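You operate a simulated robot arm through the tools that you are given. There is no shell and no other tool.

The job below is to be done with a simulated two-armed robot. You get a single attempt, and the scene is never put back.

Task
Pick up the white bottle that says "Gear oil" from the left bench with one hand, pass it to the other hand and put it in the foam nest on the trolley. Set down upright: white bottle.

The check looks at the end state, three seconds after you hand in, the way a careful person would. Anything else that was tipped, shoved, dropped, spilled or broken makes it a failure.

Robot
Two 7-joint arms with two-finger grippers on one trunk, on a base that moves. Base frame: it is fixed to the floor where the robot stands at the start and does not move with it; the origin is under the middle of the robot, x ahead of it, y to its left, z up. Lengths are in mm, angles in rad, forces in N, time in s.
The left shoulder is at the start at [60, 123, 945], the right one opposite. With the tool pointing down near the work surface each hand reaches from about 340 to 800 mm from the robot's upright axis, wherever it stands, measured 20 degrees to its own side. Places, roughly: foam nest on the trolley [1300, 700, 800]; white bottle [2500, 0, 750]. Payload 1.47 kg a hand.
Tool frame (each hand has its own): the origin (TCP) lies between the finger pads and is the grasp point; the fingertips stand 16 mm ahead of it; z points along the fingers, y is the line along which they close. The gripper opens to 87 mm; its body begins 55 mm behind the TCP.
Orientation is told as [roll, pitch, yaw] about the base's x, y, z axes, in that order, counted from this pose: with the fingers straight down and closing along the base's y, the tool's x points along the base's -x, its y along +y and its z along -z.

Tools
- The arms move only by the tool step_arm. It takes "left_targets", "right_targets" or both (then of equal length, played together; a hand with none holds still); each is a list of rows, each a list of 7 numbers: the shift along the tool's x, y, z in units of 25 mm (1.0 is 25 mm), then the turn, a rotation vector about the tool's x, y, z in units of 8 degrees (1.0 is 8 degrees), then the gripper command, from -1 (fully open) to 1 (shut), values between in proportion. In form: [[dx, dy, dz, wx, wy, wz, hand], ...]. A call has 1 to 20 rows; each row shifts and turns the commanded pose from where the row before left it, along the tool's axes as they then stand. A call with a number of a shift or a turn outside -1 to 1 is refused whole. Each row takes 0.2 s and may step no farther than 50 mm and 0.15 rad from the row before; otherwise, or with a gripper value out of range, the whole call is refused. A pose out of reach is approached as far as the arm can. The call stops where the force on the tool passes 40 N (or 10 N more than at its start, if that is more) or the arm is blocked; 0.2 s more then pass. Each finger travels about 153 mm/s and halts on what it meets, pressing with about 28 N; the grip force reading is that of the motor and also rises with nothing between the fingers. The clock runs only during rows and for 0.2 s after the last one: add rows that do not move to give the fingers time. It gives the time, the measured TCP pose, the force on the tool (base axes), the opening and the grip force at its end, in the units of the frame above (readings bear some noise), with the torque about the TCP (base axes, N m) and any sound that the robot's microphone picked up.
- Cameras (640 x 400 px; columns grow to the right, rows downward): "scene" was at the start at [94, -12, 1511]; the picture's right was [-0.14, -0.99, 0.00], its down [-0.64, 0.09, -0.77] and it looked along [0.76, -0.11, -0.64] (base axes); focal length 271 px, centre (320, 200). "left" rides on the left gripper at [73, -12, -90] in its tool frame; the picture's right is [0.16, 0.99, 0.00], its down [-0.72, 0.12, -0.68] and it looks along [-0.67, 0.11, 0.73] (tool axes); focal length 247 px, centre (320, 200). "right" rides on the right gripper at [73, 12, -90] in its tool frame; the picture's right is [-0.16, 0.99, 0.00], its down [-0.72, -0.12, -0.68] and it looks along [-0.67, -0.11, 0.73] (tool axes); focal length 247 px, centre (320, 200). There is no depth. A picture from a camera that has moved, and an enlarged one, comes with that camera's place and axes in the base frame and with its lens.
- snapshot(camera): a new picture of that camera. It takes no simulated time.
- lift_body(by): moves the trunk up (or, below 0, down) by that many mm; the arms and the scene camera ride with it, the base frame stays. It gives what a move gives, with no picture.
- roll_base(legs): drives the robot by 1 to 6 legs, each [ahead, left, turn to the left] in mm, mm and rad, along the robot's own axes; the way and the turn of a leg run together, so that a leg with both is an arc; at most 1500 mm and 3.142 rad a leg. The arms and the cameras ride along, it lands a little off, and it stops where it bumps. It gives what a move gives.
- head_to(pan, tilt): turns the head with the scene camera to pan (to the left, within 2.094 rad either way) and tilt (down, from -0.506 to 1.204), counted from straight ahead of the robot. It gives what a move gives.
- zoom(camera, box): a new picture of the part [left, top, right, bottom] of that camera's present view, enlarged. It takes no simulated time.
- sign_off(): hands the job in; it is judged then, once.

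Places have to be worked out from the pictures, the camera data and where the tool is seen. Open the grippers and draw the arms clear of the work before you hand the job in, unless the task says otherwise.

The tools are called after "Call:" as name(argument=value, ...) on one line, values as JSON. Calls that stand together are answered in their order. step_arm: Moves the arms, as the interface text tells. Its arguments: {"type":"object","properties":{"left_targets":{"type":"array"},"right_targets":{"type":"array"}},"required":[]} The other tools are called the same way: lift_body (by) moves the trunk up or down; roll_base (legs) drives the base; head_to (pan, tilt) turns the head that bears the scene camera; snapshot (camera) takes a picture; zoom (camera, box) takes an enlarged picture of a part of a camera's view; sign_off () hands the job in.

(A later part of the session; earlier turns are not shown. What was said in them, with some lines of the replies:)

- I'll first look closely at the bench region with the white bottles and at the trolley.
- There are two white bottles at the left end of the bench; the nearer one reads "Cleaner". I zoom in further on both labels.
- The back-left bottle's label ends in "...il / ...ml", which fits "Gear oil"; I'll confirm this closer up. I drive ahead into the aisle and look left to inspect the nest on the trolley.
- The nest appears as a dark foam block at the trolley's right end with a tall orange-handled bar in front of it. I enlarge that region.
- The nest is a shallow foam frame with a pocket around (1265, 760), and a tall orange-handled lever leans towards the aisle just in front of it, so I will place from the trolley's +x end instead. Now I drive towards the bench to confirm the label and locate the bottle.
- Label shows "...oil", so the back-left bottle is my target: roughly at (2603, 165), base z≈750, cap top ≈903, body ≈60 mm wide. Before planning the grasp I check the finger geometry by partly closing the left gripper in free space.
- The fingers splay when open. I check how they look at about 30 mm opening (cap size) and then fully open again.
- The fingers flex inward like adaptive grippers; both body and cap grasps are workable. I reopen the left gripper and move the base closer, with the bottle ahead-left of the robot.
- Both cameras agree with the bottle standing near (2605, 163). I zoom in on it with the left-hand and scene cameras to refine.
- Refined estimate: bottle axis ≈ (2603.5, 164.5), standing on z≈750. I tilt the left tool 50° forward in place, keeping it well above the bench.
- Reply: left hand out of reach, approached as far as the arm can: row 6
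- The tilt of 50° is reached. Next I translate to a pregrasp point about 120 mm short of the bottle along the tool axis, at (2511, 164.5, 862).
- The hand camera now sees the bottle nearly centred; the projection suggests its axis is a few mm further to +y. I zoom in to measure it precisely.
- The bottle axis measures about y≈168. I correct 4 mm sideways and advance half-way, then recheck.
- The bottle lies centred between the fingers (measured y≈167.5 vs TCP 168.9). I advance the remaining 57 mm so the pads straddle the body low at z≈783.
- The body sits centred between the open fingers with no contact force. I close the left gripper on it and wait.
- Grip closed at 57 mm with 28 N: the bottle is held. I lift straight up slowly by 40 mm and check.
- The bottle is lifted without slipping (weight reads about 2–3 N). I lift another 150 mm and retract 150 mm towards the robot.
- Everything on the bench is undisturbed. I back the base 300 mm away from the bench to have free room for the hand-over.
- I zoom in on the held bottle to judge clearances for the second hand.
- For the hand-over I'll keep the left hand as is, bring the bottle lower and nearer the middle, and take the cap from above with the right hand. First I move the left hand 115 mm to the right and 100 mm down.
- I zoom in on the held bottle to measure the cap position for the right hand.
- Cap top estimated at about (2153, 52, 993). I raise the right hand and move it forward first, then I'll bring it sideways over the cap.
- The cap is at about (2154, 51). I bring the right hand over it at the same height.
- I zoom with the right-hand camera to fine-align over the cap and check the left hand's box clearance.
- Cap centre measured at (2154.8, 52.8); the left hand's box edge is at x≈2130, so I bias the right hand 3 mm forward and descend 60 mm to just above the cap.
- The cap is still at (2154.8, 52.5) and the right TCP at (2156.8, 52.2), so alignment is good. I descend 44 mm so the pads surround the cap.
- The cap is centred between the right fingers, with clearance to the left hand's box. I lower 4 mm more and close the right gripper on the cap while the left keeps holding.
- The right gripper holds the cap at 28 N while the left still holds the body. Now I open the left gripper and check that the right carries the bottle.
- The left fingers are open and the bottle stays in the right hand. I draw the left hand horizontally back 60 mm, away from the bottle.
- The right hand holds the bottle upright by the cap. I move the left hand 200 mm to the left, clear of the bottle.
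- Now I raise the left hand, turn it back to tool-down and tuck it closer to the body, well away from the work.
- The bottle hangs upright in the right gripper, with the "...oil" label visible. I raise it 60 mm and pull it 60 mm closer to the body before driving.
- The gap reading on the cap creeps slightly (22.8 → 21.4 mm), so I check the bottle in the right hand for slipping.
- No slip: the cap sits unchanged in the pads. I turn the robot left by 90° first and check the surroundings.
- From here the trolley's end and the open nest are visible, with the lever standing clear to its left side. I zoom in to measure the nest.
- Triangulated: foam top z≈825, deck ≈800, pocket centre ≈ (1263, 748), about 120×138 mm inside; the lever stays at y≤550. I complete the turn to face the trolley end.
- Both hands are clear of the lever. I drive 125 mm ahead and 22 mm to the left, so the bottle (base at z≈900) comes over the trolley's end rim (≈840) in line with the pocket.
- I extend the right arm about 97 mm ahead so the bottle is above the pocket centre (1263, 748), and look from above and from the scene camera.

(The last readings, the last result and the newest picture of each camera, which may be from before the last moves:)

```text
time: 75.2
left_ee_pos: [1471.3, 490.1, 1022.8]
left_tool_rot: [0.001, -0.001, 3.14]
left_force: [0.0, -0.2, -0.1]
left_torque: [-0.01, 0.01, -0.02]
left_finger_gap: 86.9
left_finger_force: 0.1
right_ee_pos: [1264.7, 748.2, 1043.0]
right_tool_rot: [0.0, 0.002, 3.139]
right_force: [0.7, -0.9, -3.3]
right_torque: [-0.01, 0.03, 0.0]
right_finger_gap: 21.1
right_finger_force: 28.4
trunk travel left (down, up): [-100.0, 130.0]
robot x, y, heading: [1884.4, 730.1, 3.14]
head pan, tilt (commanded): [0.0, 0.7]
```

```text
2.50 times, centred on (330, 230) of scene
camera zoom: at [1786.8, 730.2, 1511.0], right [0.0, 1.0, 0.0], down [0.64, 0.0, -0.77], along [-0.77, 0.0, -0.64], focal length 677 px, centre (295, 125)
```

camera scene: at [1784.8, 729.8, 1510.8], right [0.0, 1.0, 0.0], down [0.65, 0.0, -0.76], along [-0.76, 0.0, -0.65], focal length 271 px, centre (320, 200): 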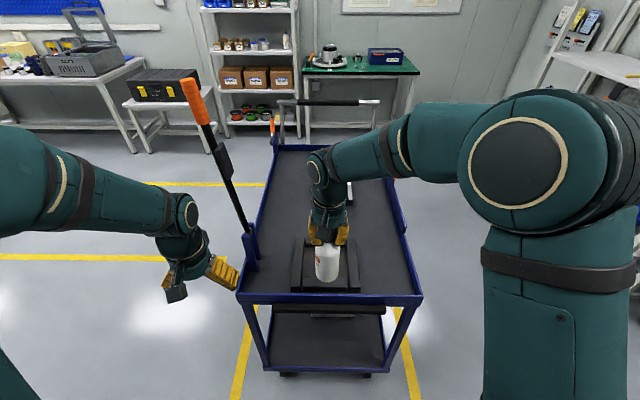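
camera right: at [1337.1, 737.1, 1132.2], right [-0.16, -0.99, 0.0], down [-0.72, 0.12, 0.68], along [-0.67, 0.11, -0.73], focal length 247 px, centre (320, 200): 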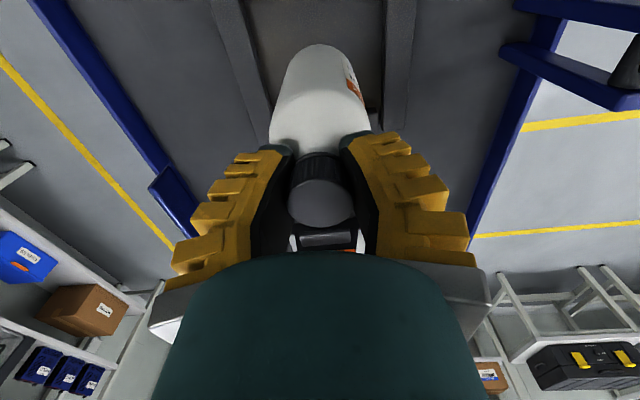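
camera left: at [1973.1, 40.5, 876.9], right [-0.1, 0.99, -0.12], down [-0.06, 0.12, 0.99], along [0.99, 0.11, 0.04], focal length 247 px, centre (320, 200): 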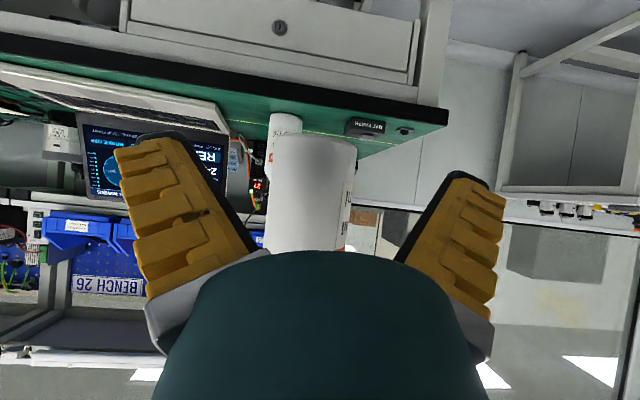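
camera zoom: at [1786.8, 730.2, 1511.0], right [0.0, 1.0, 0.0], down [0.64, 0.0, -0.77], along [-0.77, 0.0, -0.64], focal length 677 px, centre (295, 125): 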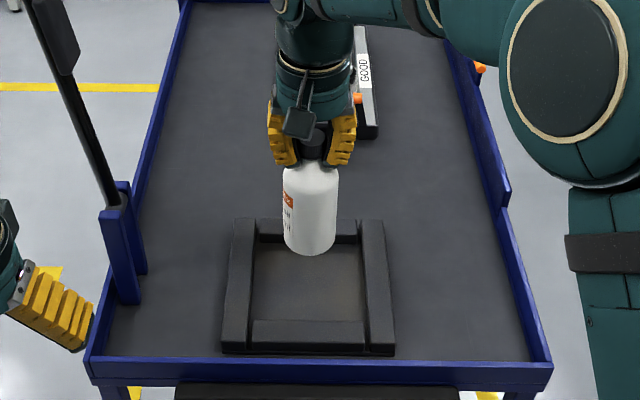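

The projection puts the bottle right above the pocket centre. I descend 80 mm, then recheck before touching down.

Call:
step_arm(right_targets=[[0, 0, 0.64, 0, 0, 0, 1], [0, 0, 0.64, 0, 0, 0, 1], [0, 0, 0.64, 0, 0, 0, 1], [0, 0, 0.64, 0, 0, 0, 1], [0, 0, 0.64, 0, 0, 0, 1], [0, 0, 0, 0, 0, 0, 1]])

Call:
snapshot(camera="right")

Call:
zoom(camera="scene", box=[270, 180, 390, 300])

```text
time: 76.6
left_ee_pos: [1471.7, 490.0, 1022.3]
left_tool_rot: [-0.001, 0.0, 3.138]
left_force: [0.3, 0.4, 0.2]
left_torque: [-0.01, -0.01, -0.02]
left_finger_gap: 87.1
left_finger_force: 0.1
right_ee_pos: [1264.4, 748.8, 962.0]
right_tool_rot: [0.0, 0.002, 3.139]
right_force: [-0.1, -0.6, -2.2]
right_torque: [-0.01, 0.01, -0.01]
right_finger_gap: 21.1
right_finger_force: 28.0
trunk travel left (down, up): [-100.0, 130.0]
robot x, y, heading: [1885.1, 728.8, 3.141]
head pan, tilt (commanded): [0.0, 0.7]
```

```text
taken
camera right: at [1337.0, 737.5, 1052.0], right [-0.16, -0.99, 0.0], down [-0.72, 0.12, 0.68], along [-0.67, 0.11, -0.73], focal length 247 px, centre (320, 200)
```

right: 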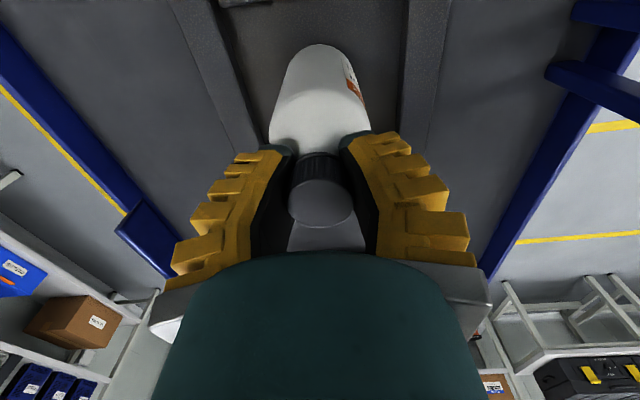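

```text
3.33 times, centred on (330, 240) of scene
camera zoom: at [1786.7, 730.2, 1511.0], right [0.0, 1.0, 0.0], down [0.64, 0.0, -0.76], along [-0.76, 0.0, -0.64], focal length 903 px, centre (287, 67)
```

zoom: 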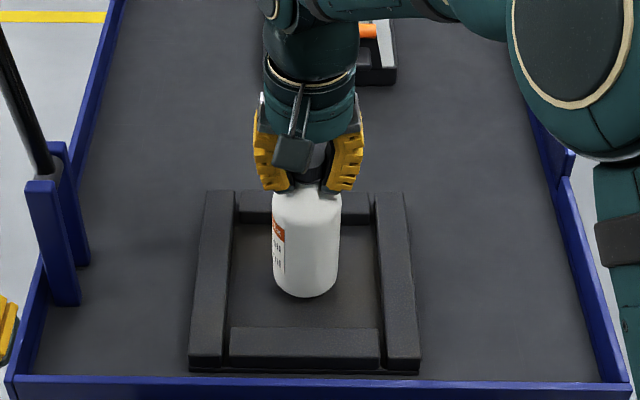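

The bottle hangs upright about 15 mm above the pocket floor. I lower it slowly by 10 mm and read the force.

Call:
step_arm(right_targets=[[0, 0, 0.1, 0, 0, 0, 1], [0, 0, 0.1, 0, 0, 0, 1], [0, 0, 0.1, 0, 0, 0, 1], [0, 0, 0.1, 0, 0, 0, 1], [0, 0, 0, 0, 0, 0, 1]])

Call:
zoom(camera="scene", box=[270, 180, 390, 300])

```text
time: 77.8
left_ee_pos: [1471.1, 490.3, 1022.2]
left_tool_rot: [0.001, 0.001, 3.14]
left_force: [1.2, 0.0, -0.9]
left_torque: [-0.05, 0.03, 0.02]
left_finger_gap: 86.9
left_finger_force: 0.1
right_ee_pos: [1265.8, 748.2, 952.3]
right_tool_rot: [0.0, 0.001, 3.139]
right_force: [0.1, 0.2, -3.1]
right_torque: [-0.01, 0.03, 0.01]
right_finger_gap: 20.9
right_finger_force: 28.3
trunk travel left (down, up): [-100.0, 130.0]
robot x, y, heading: [1878.6, 730.7, 3.138]
head pan, tilt (commanded): [0.0, 0.7]
```

```text
3.33 times, centred on (330, 240) of scene
camera zoom: at [1786.5, 730.1, 1511.0], right [0.0, 1.0, 0.0], down [0.64, 0.0, -0.76], along [-0.76, 0.0, -0.64], focal length 903 px, centre (287, 67)
```

zoom: 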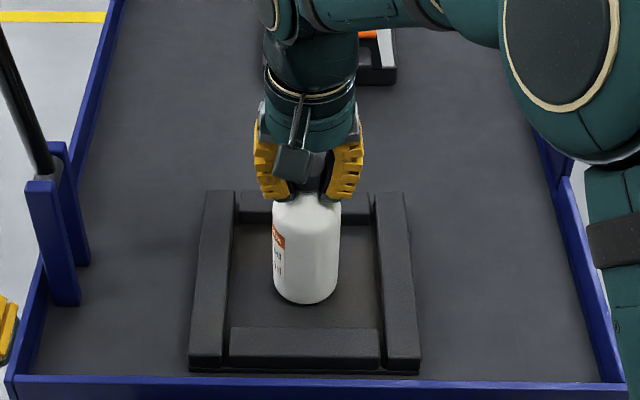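

Still hanging (−3 N). I continue in 1.25 mm steps, 5 mm in total.

Call:
step_arm(right_targets=[[0, 0, 0.05, 0, 0, 0, 1], [0, 0, 0.05, 0, 0, 0, 1], [0, 0, 0.05, 0, 0, 0, 1], [0, 0, 0.05, 0, 0, 0, 1], [0, 0, 0, 0, 0, 0, 1]])

```text
time: 79.0
left_ee_pos: [1471.1, 490.9, 1022.4]
left_tool_rot: [0.0, 0.0, 3.14]
left_force: [0.4, -0.2, 0.7]
left_torque: [0.02, -0.01, 0.02]
left_finger_gap: 87.3
left_finger_force: 0.0
right_ee_pos: [1263.9, 748.6, 949.5]
right_tool_rot: [0.001, -0.002, 3.139]
right_force: [2.4, 1.1, 7.4]
right_torque: [0.07, -0.1, 0.01]
right_finger_gap: 21.4
right_finger_force: 27.8
trunk travel left (down, up): [-100.0, 130.0]
robot x, y, heading: [1881.9, 731.0, 3.136]
head pan, tilt (commanded): [0.0, 0.7]
```

Contact: the force turned to +7 N, so the bottle stands on the floor. I ease up about 1 mm to take off the pressure, then check it is upright.

Call:
step_arm(right_targets=[[0, 0, -0.045, 0, 0, 0, 1], [0, 0, 0, 0, 0, 0, 1]])

Call:
zoom(camera="scene", box=[270, 180, 390, 300])

Call:
snapshot(camera="right")

```text
time: 79.6
left_ee_pos: [1469.8, 488.5, 1021.9]
left_tool_rot: [-0.001, 0.0, 3.14]
left_force: [0.6, 0.6, 0.5]
left_torque: [0.0, -0.01, -0.03]
left_finger_gap: 87.0
left_finger_force: 0.1
right_ee_pos: [1265.3, 749.1, 950.0]
right_tool_rot: [0.001, 0.0, 3.138]
right_force: [0.6, -0.8, 2.5]
right_torque: [-0.01, 0.13, 0.02]
right_finger_gap: 21.0
right_finger_force: 27.6
trunk travel left (down, up): [-100.0, 130.0]
robot x, y, heading: [1879.8, 732.6, 3.143]
head pan, tilt (commanded): [0.0, 0.7]
```

```text
3.33 times, centred on (330, 240) of scene
camera zoom: at [1787.0, 730.1, 1511.0], right [0.0, 1.0, 0.0], down [0.64, 0.0, -0.77], along [-0.77, 0.0, -0.64], focal length 903 px, centre (287, 67)
```

zoom: 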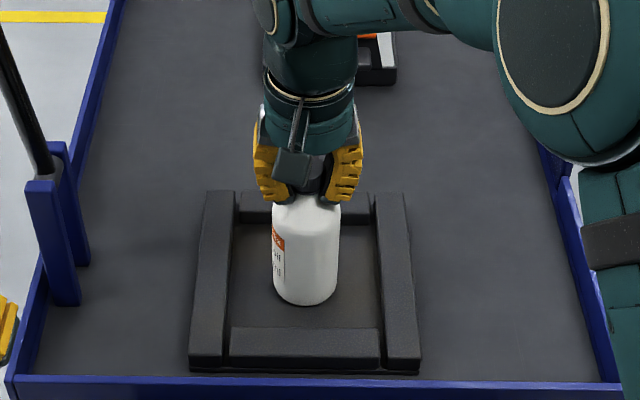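

```text
taken
camera right: at [1337.1, 737.2, 1038.5], right [-0.16, -0.99, 0.0], down [-0.72, 0.12, 0.68], along [-0.67, 0.11, -0.73], focal length 247 px, centre (320, 200)
```

right: 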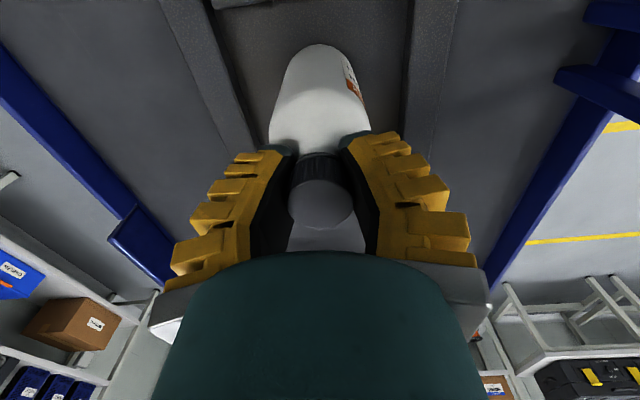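

The bottle stands upright inside the foam pocket with light contact. I open the right gripper gradually.

Call:
step_arm(right_targets=[[0, 0, 0, 0, 0, 0, 0.5], [0, 0, 0, 0, 0, 0, 0.3], [0, 0, 0, 0, 0, 0, 0.0], [0, 0, 0, 0, 0, 0, -0.5], [0, 0, 0, 0, 0, 0, -1], [0, 0, 0, 0, 0, 0, -1], [0, 0, 0, 0, 0, 0, -1]])

Call:
snapshot(camera="right")

Call:
zoom(camera="scene", box=[270, 180, 390, 300])

```text
time: 81.2
left_ee_pos: [1470.9, 490.5, 1022.9]
left_tool_rot: [0.001, 0.002, 3.141]
left_force: [1.0, -0.5, 0.2]
left_torque: [0.02, 0.0, -0.02]
left_finger_gap: 87.0
left_finger_force: 0.1
right_ee_pos: [1265.3, 747.3, 949.3]
right_tool_rot: [-0.001, 0.001, 3.139]
right_force: [0.3, 0.5, 0.1]
right_torque: [-0.04, 0.03, 0.0]
right_finger_gap: 86.8
right_finger_force: 0.1
trunk travel left (down, up): [-100.0, 130.0]
robot x, y, heading: [1881.2, 729.9, 3.139]
head pan, tilt (commanded): [0.0, 0.7]
```

```text
taken
camera right: at [1336.9, 737.3, 1038.5], right [-0.16, -0.99, 0.0], down [-0.72, 0.12, 0.68], along [-0.67, 0.11, -0.73], focal length 247 px, centre (320, 200)
```

right: 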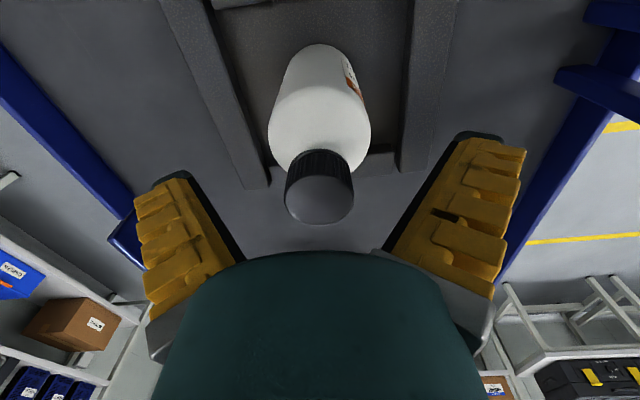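

```text
3.33 times, centred on (330, 240) of scene
camera zoom: at [1786.7, 730.1, 1511.0], right [0.0, 1.0, 0.0], down [0.64, 0.0, -0.76], along [-0.76, 0.0, -0.64], focal length 903 px, centre (287, 67)
```

zoom: 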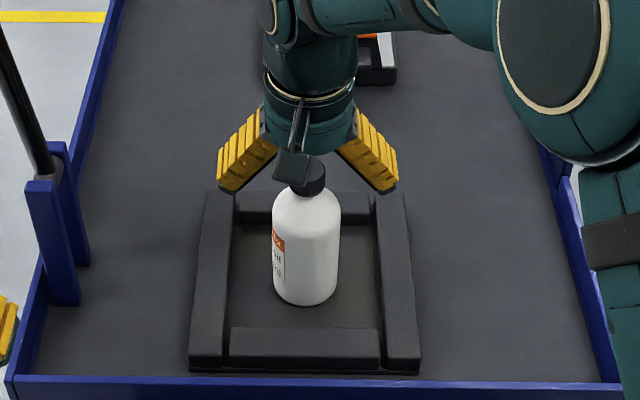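

The bottle stands free in the nest. I raise the right hand straight up 150 mm, then draw it back towards the robot.

Call:
step_arm(right_targets=[[0, 0, -0.5, 0, 0, 0, -1], [0, 0, -0.8, 0, 0, 0, -1], [0, 0, -0.9, 0, 0, 0, -1], [0, 0, -0.9, 0, 0, 0, -1], [0, 0, -0.9, 0, 0, 0, -1], [0, 0, -0.9, 0, 0, 0, -1], [0, 0, -0.9, 0, 0, 0, -1], [0.9, 0, 0, 0, 0, 0, -1], [0.9, 0, 0, 0, 0, 0, -1], [0.9, 0, 0, 0, 0, 0, -1], [0.9, 0, 0, 0, 0, 0, -1], [0.9, 0, 0, 0, 0, 0, -1], [0, 0, 0, 0, 0, 0, -1]])

Call:
snapshot(camera="scene")

Call:
snapshot(camera="right")

```text
time: 84.0
left_ee_pos: [1471.3, 490.5, 1021.7]
left_tool_rot: [0.001, 0.0, 3.14]
left_force: [0.3, -0.4, -0.1]
left_torque: [-0.03, -0.01, 0.02]
left_finger_gap: 86.8
left_finger_force: 0.1
right_ee_pos: [1377.4, 747.7, 1094.2]
right_tool_rot: [-0.001, 0.0, 3.14]
right_force: [-0.3, 0.5, -0.1]
right_torque: [0.0, 0.0, 0.0]
right_finger_gap: 87.0
right_finger_force: 0.0
trunk travel left (down, up): [-100.0, 130.0]
robot x, y, heading: [1884.3, 726.5, 3.142]
head pan, tilt (commanded): [0.0, 0.7]
```

```text
taken
camera scene: at [1786.2, 730.0, 1510.9], right [0.0, 1.0, 0.0], down [0.64, 0.0, -0.76], along [-0.76, 0.0, -0.64], focal length 271 px, centre (320, 200)
```

scene: 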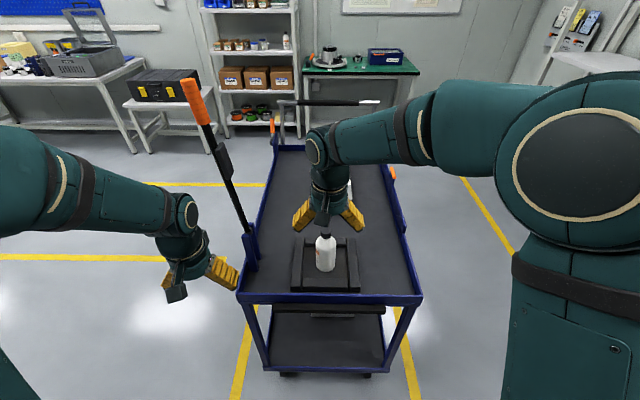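

```text
taken
camera right: at [1449.5, 737.4, 1183.3], right [-0.16, -0.99, 0.0], down [-0.72, 0.12, 0.68], along [-0.67, 0.11, -0.73], focal length 247 px, centre (320, 200)
```

right: 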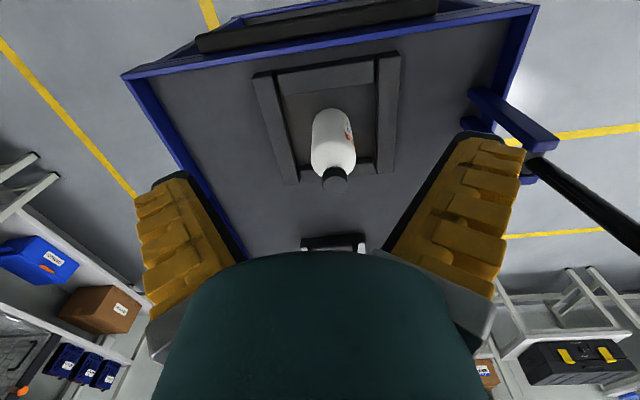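

The bottle stands upright in the nest and the lever is untouched. I back the base straight away from the trolley and take a last look.

Call:
roll_base(legs=[[-200, 0, 0]])

Call:
snapshot(camera="scene")

Call:
zoom(camera="scene", box=[240, 150, 420, 290])

```text
time: 85.6
left_ee_pos: [1670.0, 489.8, 1023.1]
left_tool_rot: [0.0, -0.001, 3.14]
left_force: [0.5, 0.3, 0.0]
left_torque: [0.0, 0.02, 0.0]
left_finger_gap: 87.1
left_finger_force: 0.1
right_ee_pos: [1575.7, 748.5, 1094.3]
right_tool_rot: [0.0, 0.001, 3.141]
right_force: [-0.4, 0.2, 0.3]
right_torque: [-0.01, 0.02, -0.04]
right_finger_gap: 87.0
right_finger_force: 0.1
trunk travel left (down, up): [-100.0, 130.0]
robot x, y, heading: [2078.3, 729.7, 3.142]
head pan, tilt (commanded): [0.0, 0.7]
```

```text
taken
camera scene: at [1985.4, 729.8, 1511.1], right [0.0, 1.0, 0.0], down [0.64, 0.0, -0.77], along [-0.77, 0.0, -0.64], focal length 271 px, centre (320, 200)
```

scene: 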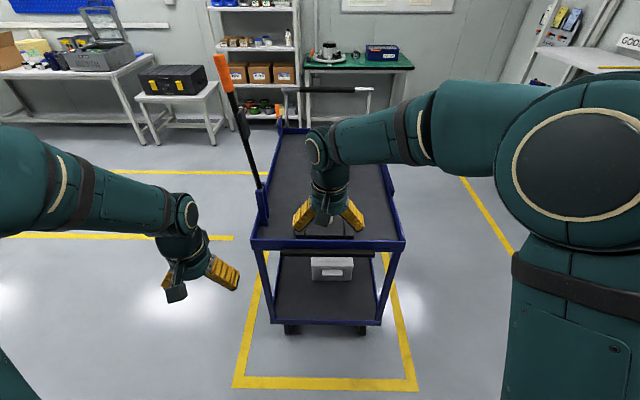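

```text
2.86 times, centred on (330, 220) of scene
camera zoom: at [1985.4, 729.8, 1511.1], right [0.0, 1.0, 0.0], down [0.64, 0.0, -0.77], along [-0.77, 0.0, -0.64], focal length 774 px, centre (291, 143)
```

zoom: 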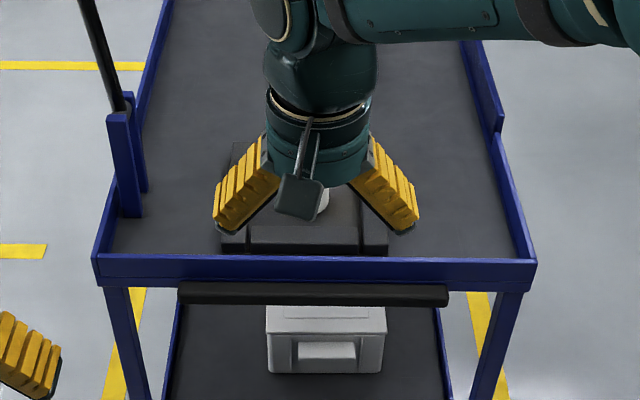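

The hand hides the bottle from the head camera here, so I confirm with the right-hand camera and glance back at the bench.

Call:
zoom(camera="right", box=[220, 0, 440, 220])

Call:
head_to(pan=2.09, tilt=0.5)

Call:
snapshot(camera="scene")

```text
1.82 times, centred on (330, 110) of right
camera zoom: at [1647.8, 736.9, 1183.9], right [-0.16, -0.99, 0.0], down [-0.72, 0.12, 0.68], along [-0.67, 0.11, -0.73], focal length 449 px, centre (302, 364)
```

zoom: 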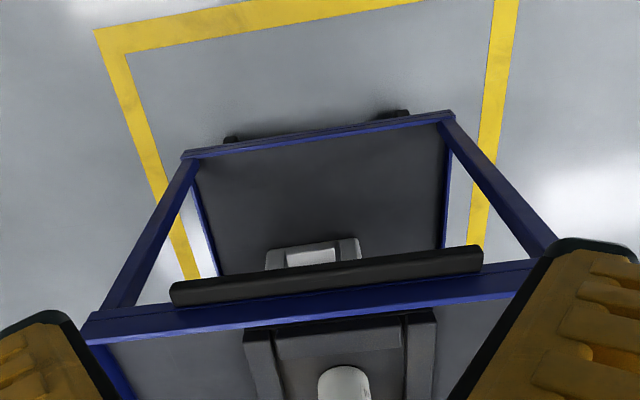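

```text
time: 87.5
left_ee_pos: [1668.1, 489.6, 1023.9]
left_tool_rot: [0.001, 0.0, 3.142]
left_force: [0.1, 0.1, 0.2]
left_torque: [-0.02, 0.0, -0.02]
left_finger_gap: 87.0
left_finger_force: 0.0
right_ee_pos: [1575.1, 748.3, 1092.9]
right_tool_rot: [-0.001, 0.0, 3.141]
right_force: [0.5, -0.3, 0.1]
right_torque: [0.02, -0.02, 0.06]
right_finger_gap: 87.0
right_finger_force: 0.0
trunk travel left (down, up): [-100.0, 130.0]
robot x, y, heading: [2077.2, 730.9, 3.147]
head pan, tilt (commanded): [2.089, 0.499]
```

```text
taken
camera scene: at [2114.0, 650.6, 1528.7], right [-0.87, -0.49, 0.0], down [-0.24, 0.42, -0.88], along [0.43, -0.76, -0.48], focal length 271 px, centre (320, 200)
```

scene: 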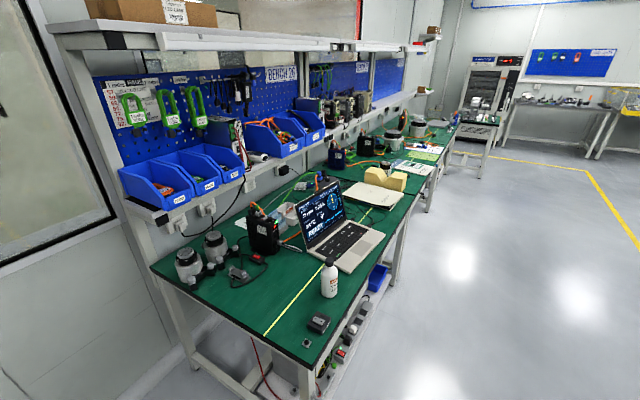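

The bench is undisturbed with only the gear-oil bottle gone. The bottle stands in the nest, both grippers are open and clear, so I hand the job in.

Call:
sign_off()

```text
The job is handed in.
```

The white "Gear oil" bottle is standing upright in the foam nest on the trolley, and I've handed the job in.

- **Pick:** I took it from the left bench with the left hand, gripping low on the body. Only the end of its label ("…oil") was readable. The other white bottle on that bench reads "Cleaner", so I took this one as the gear oil.
- **Pass:** The right hand took it by the cap from above, then the left hand let go and moved away.
- **Place:** I approached from the trolley's end that faces the bench to stay clear of the tall orange-handled lever. I lowered the bottle until it touched the nest floor, then opened the right gripper.

In the last pictures the bottle stands in the nest, and the lever and the rest of the bench look undisturbed. Both grippers are open and the robot has backed away from the trolley.
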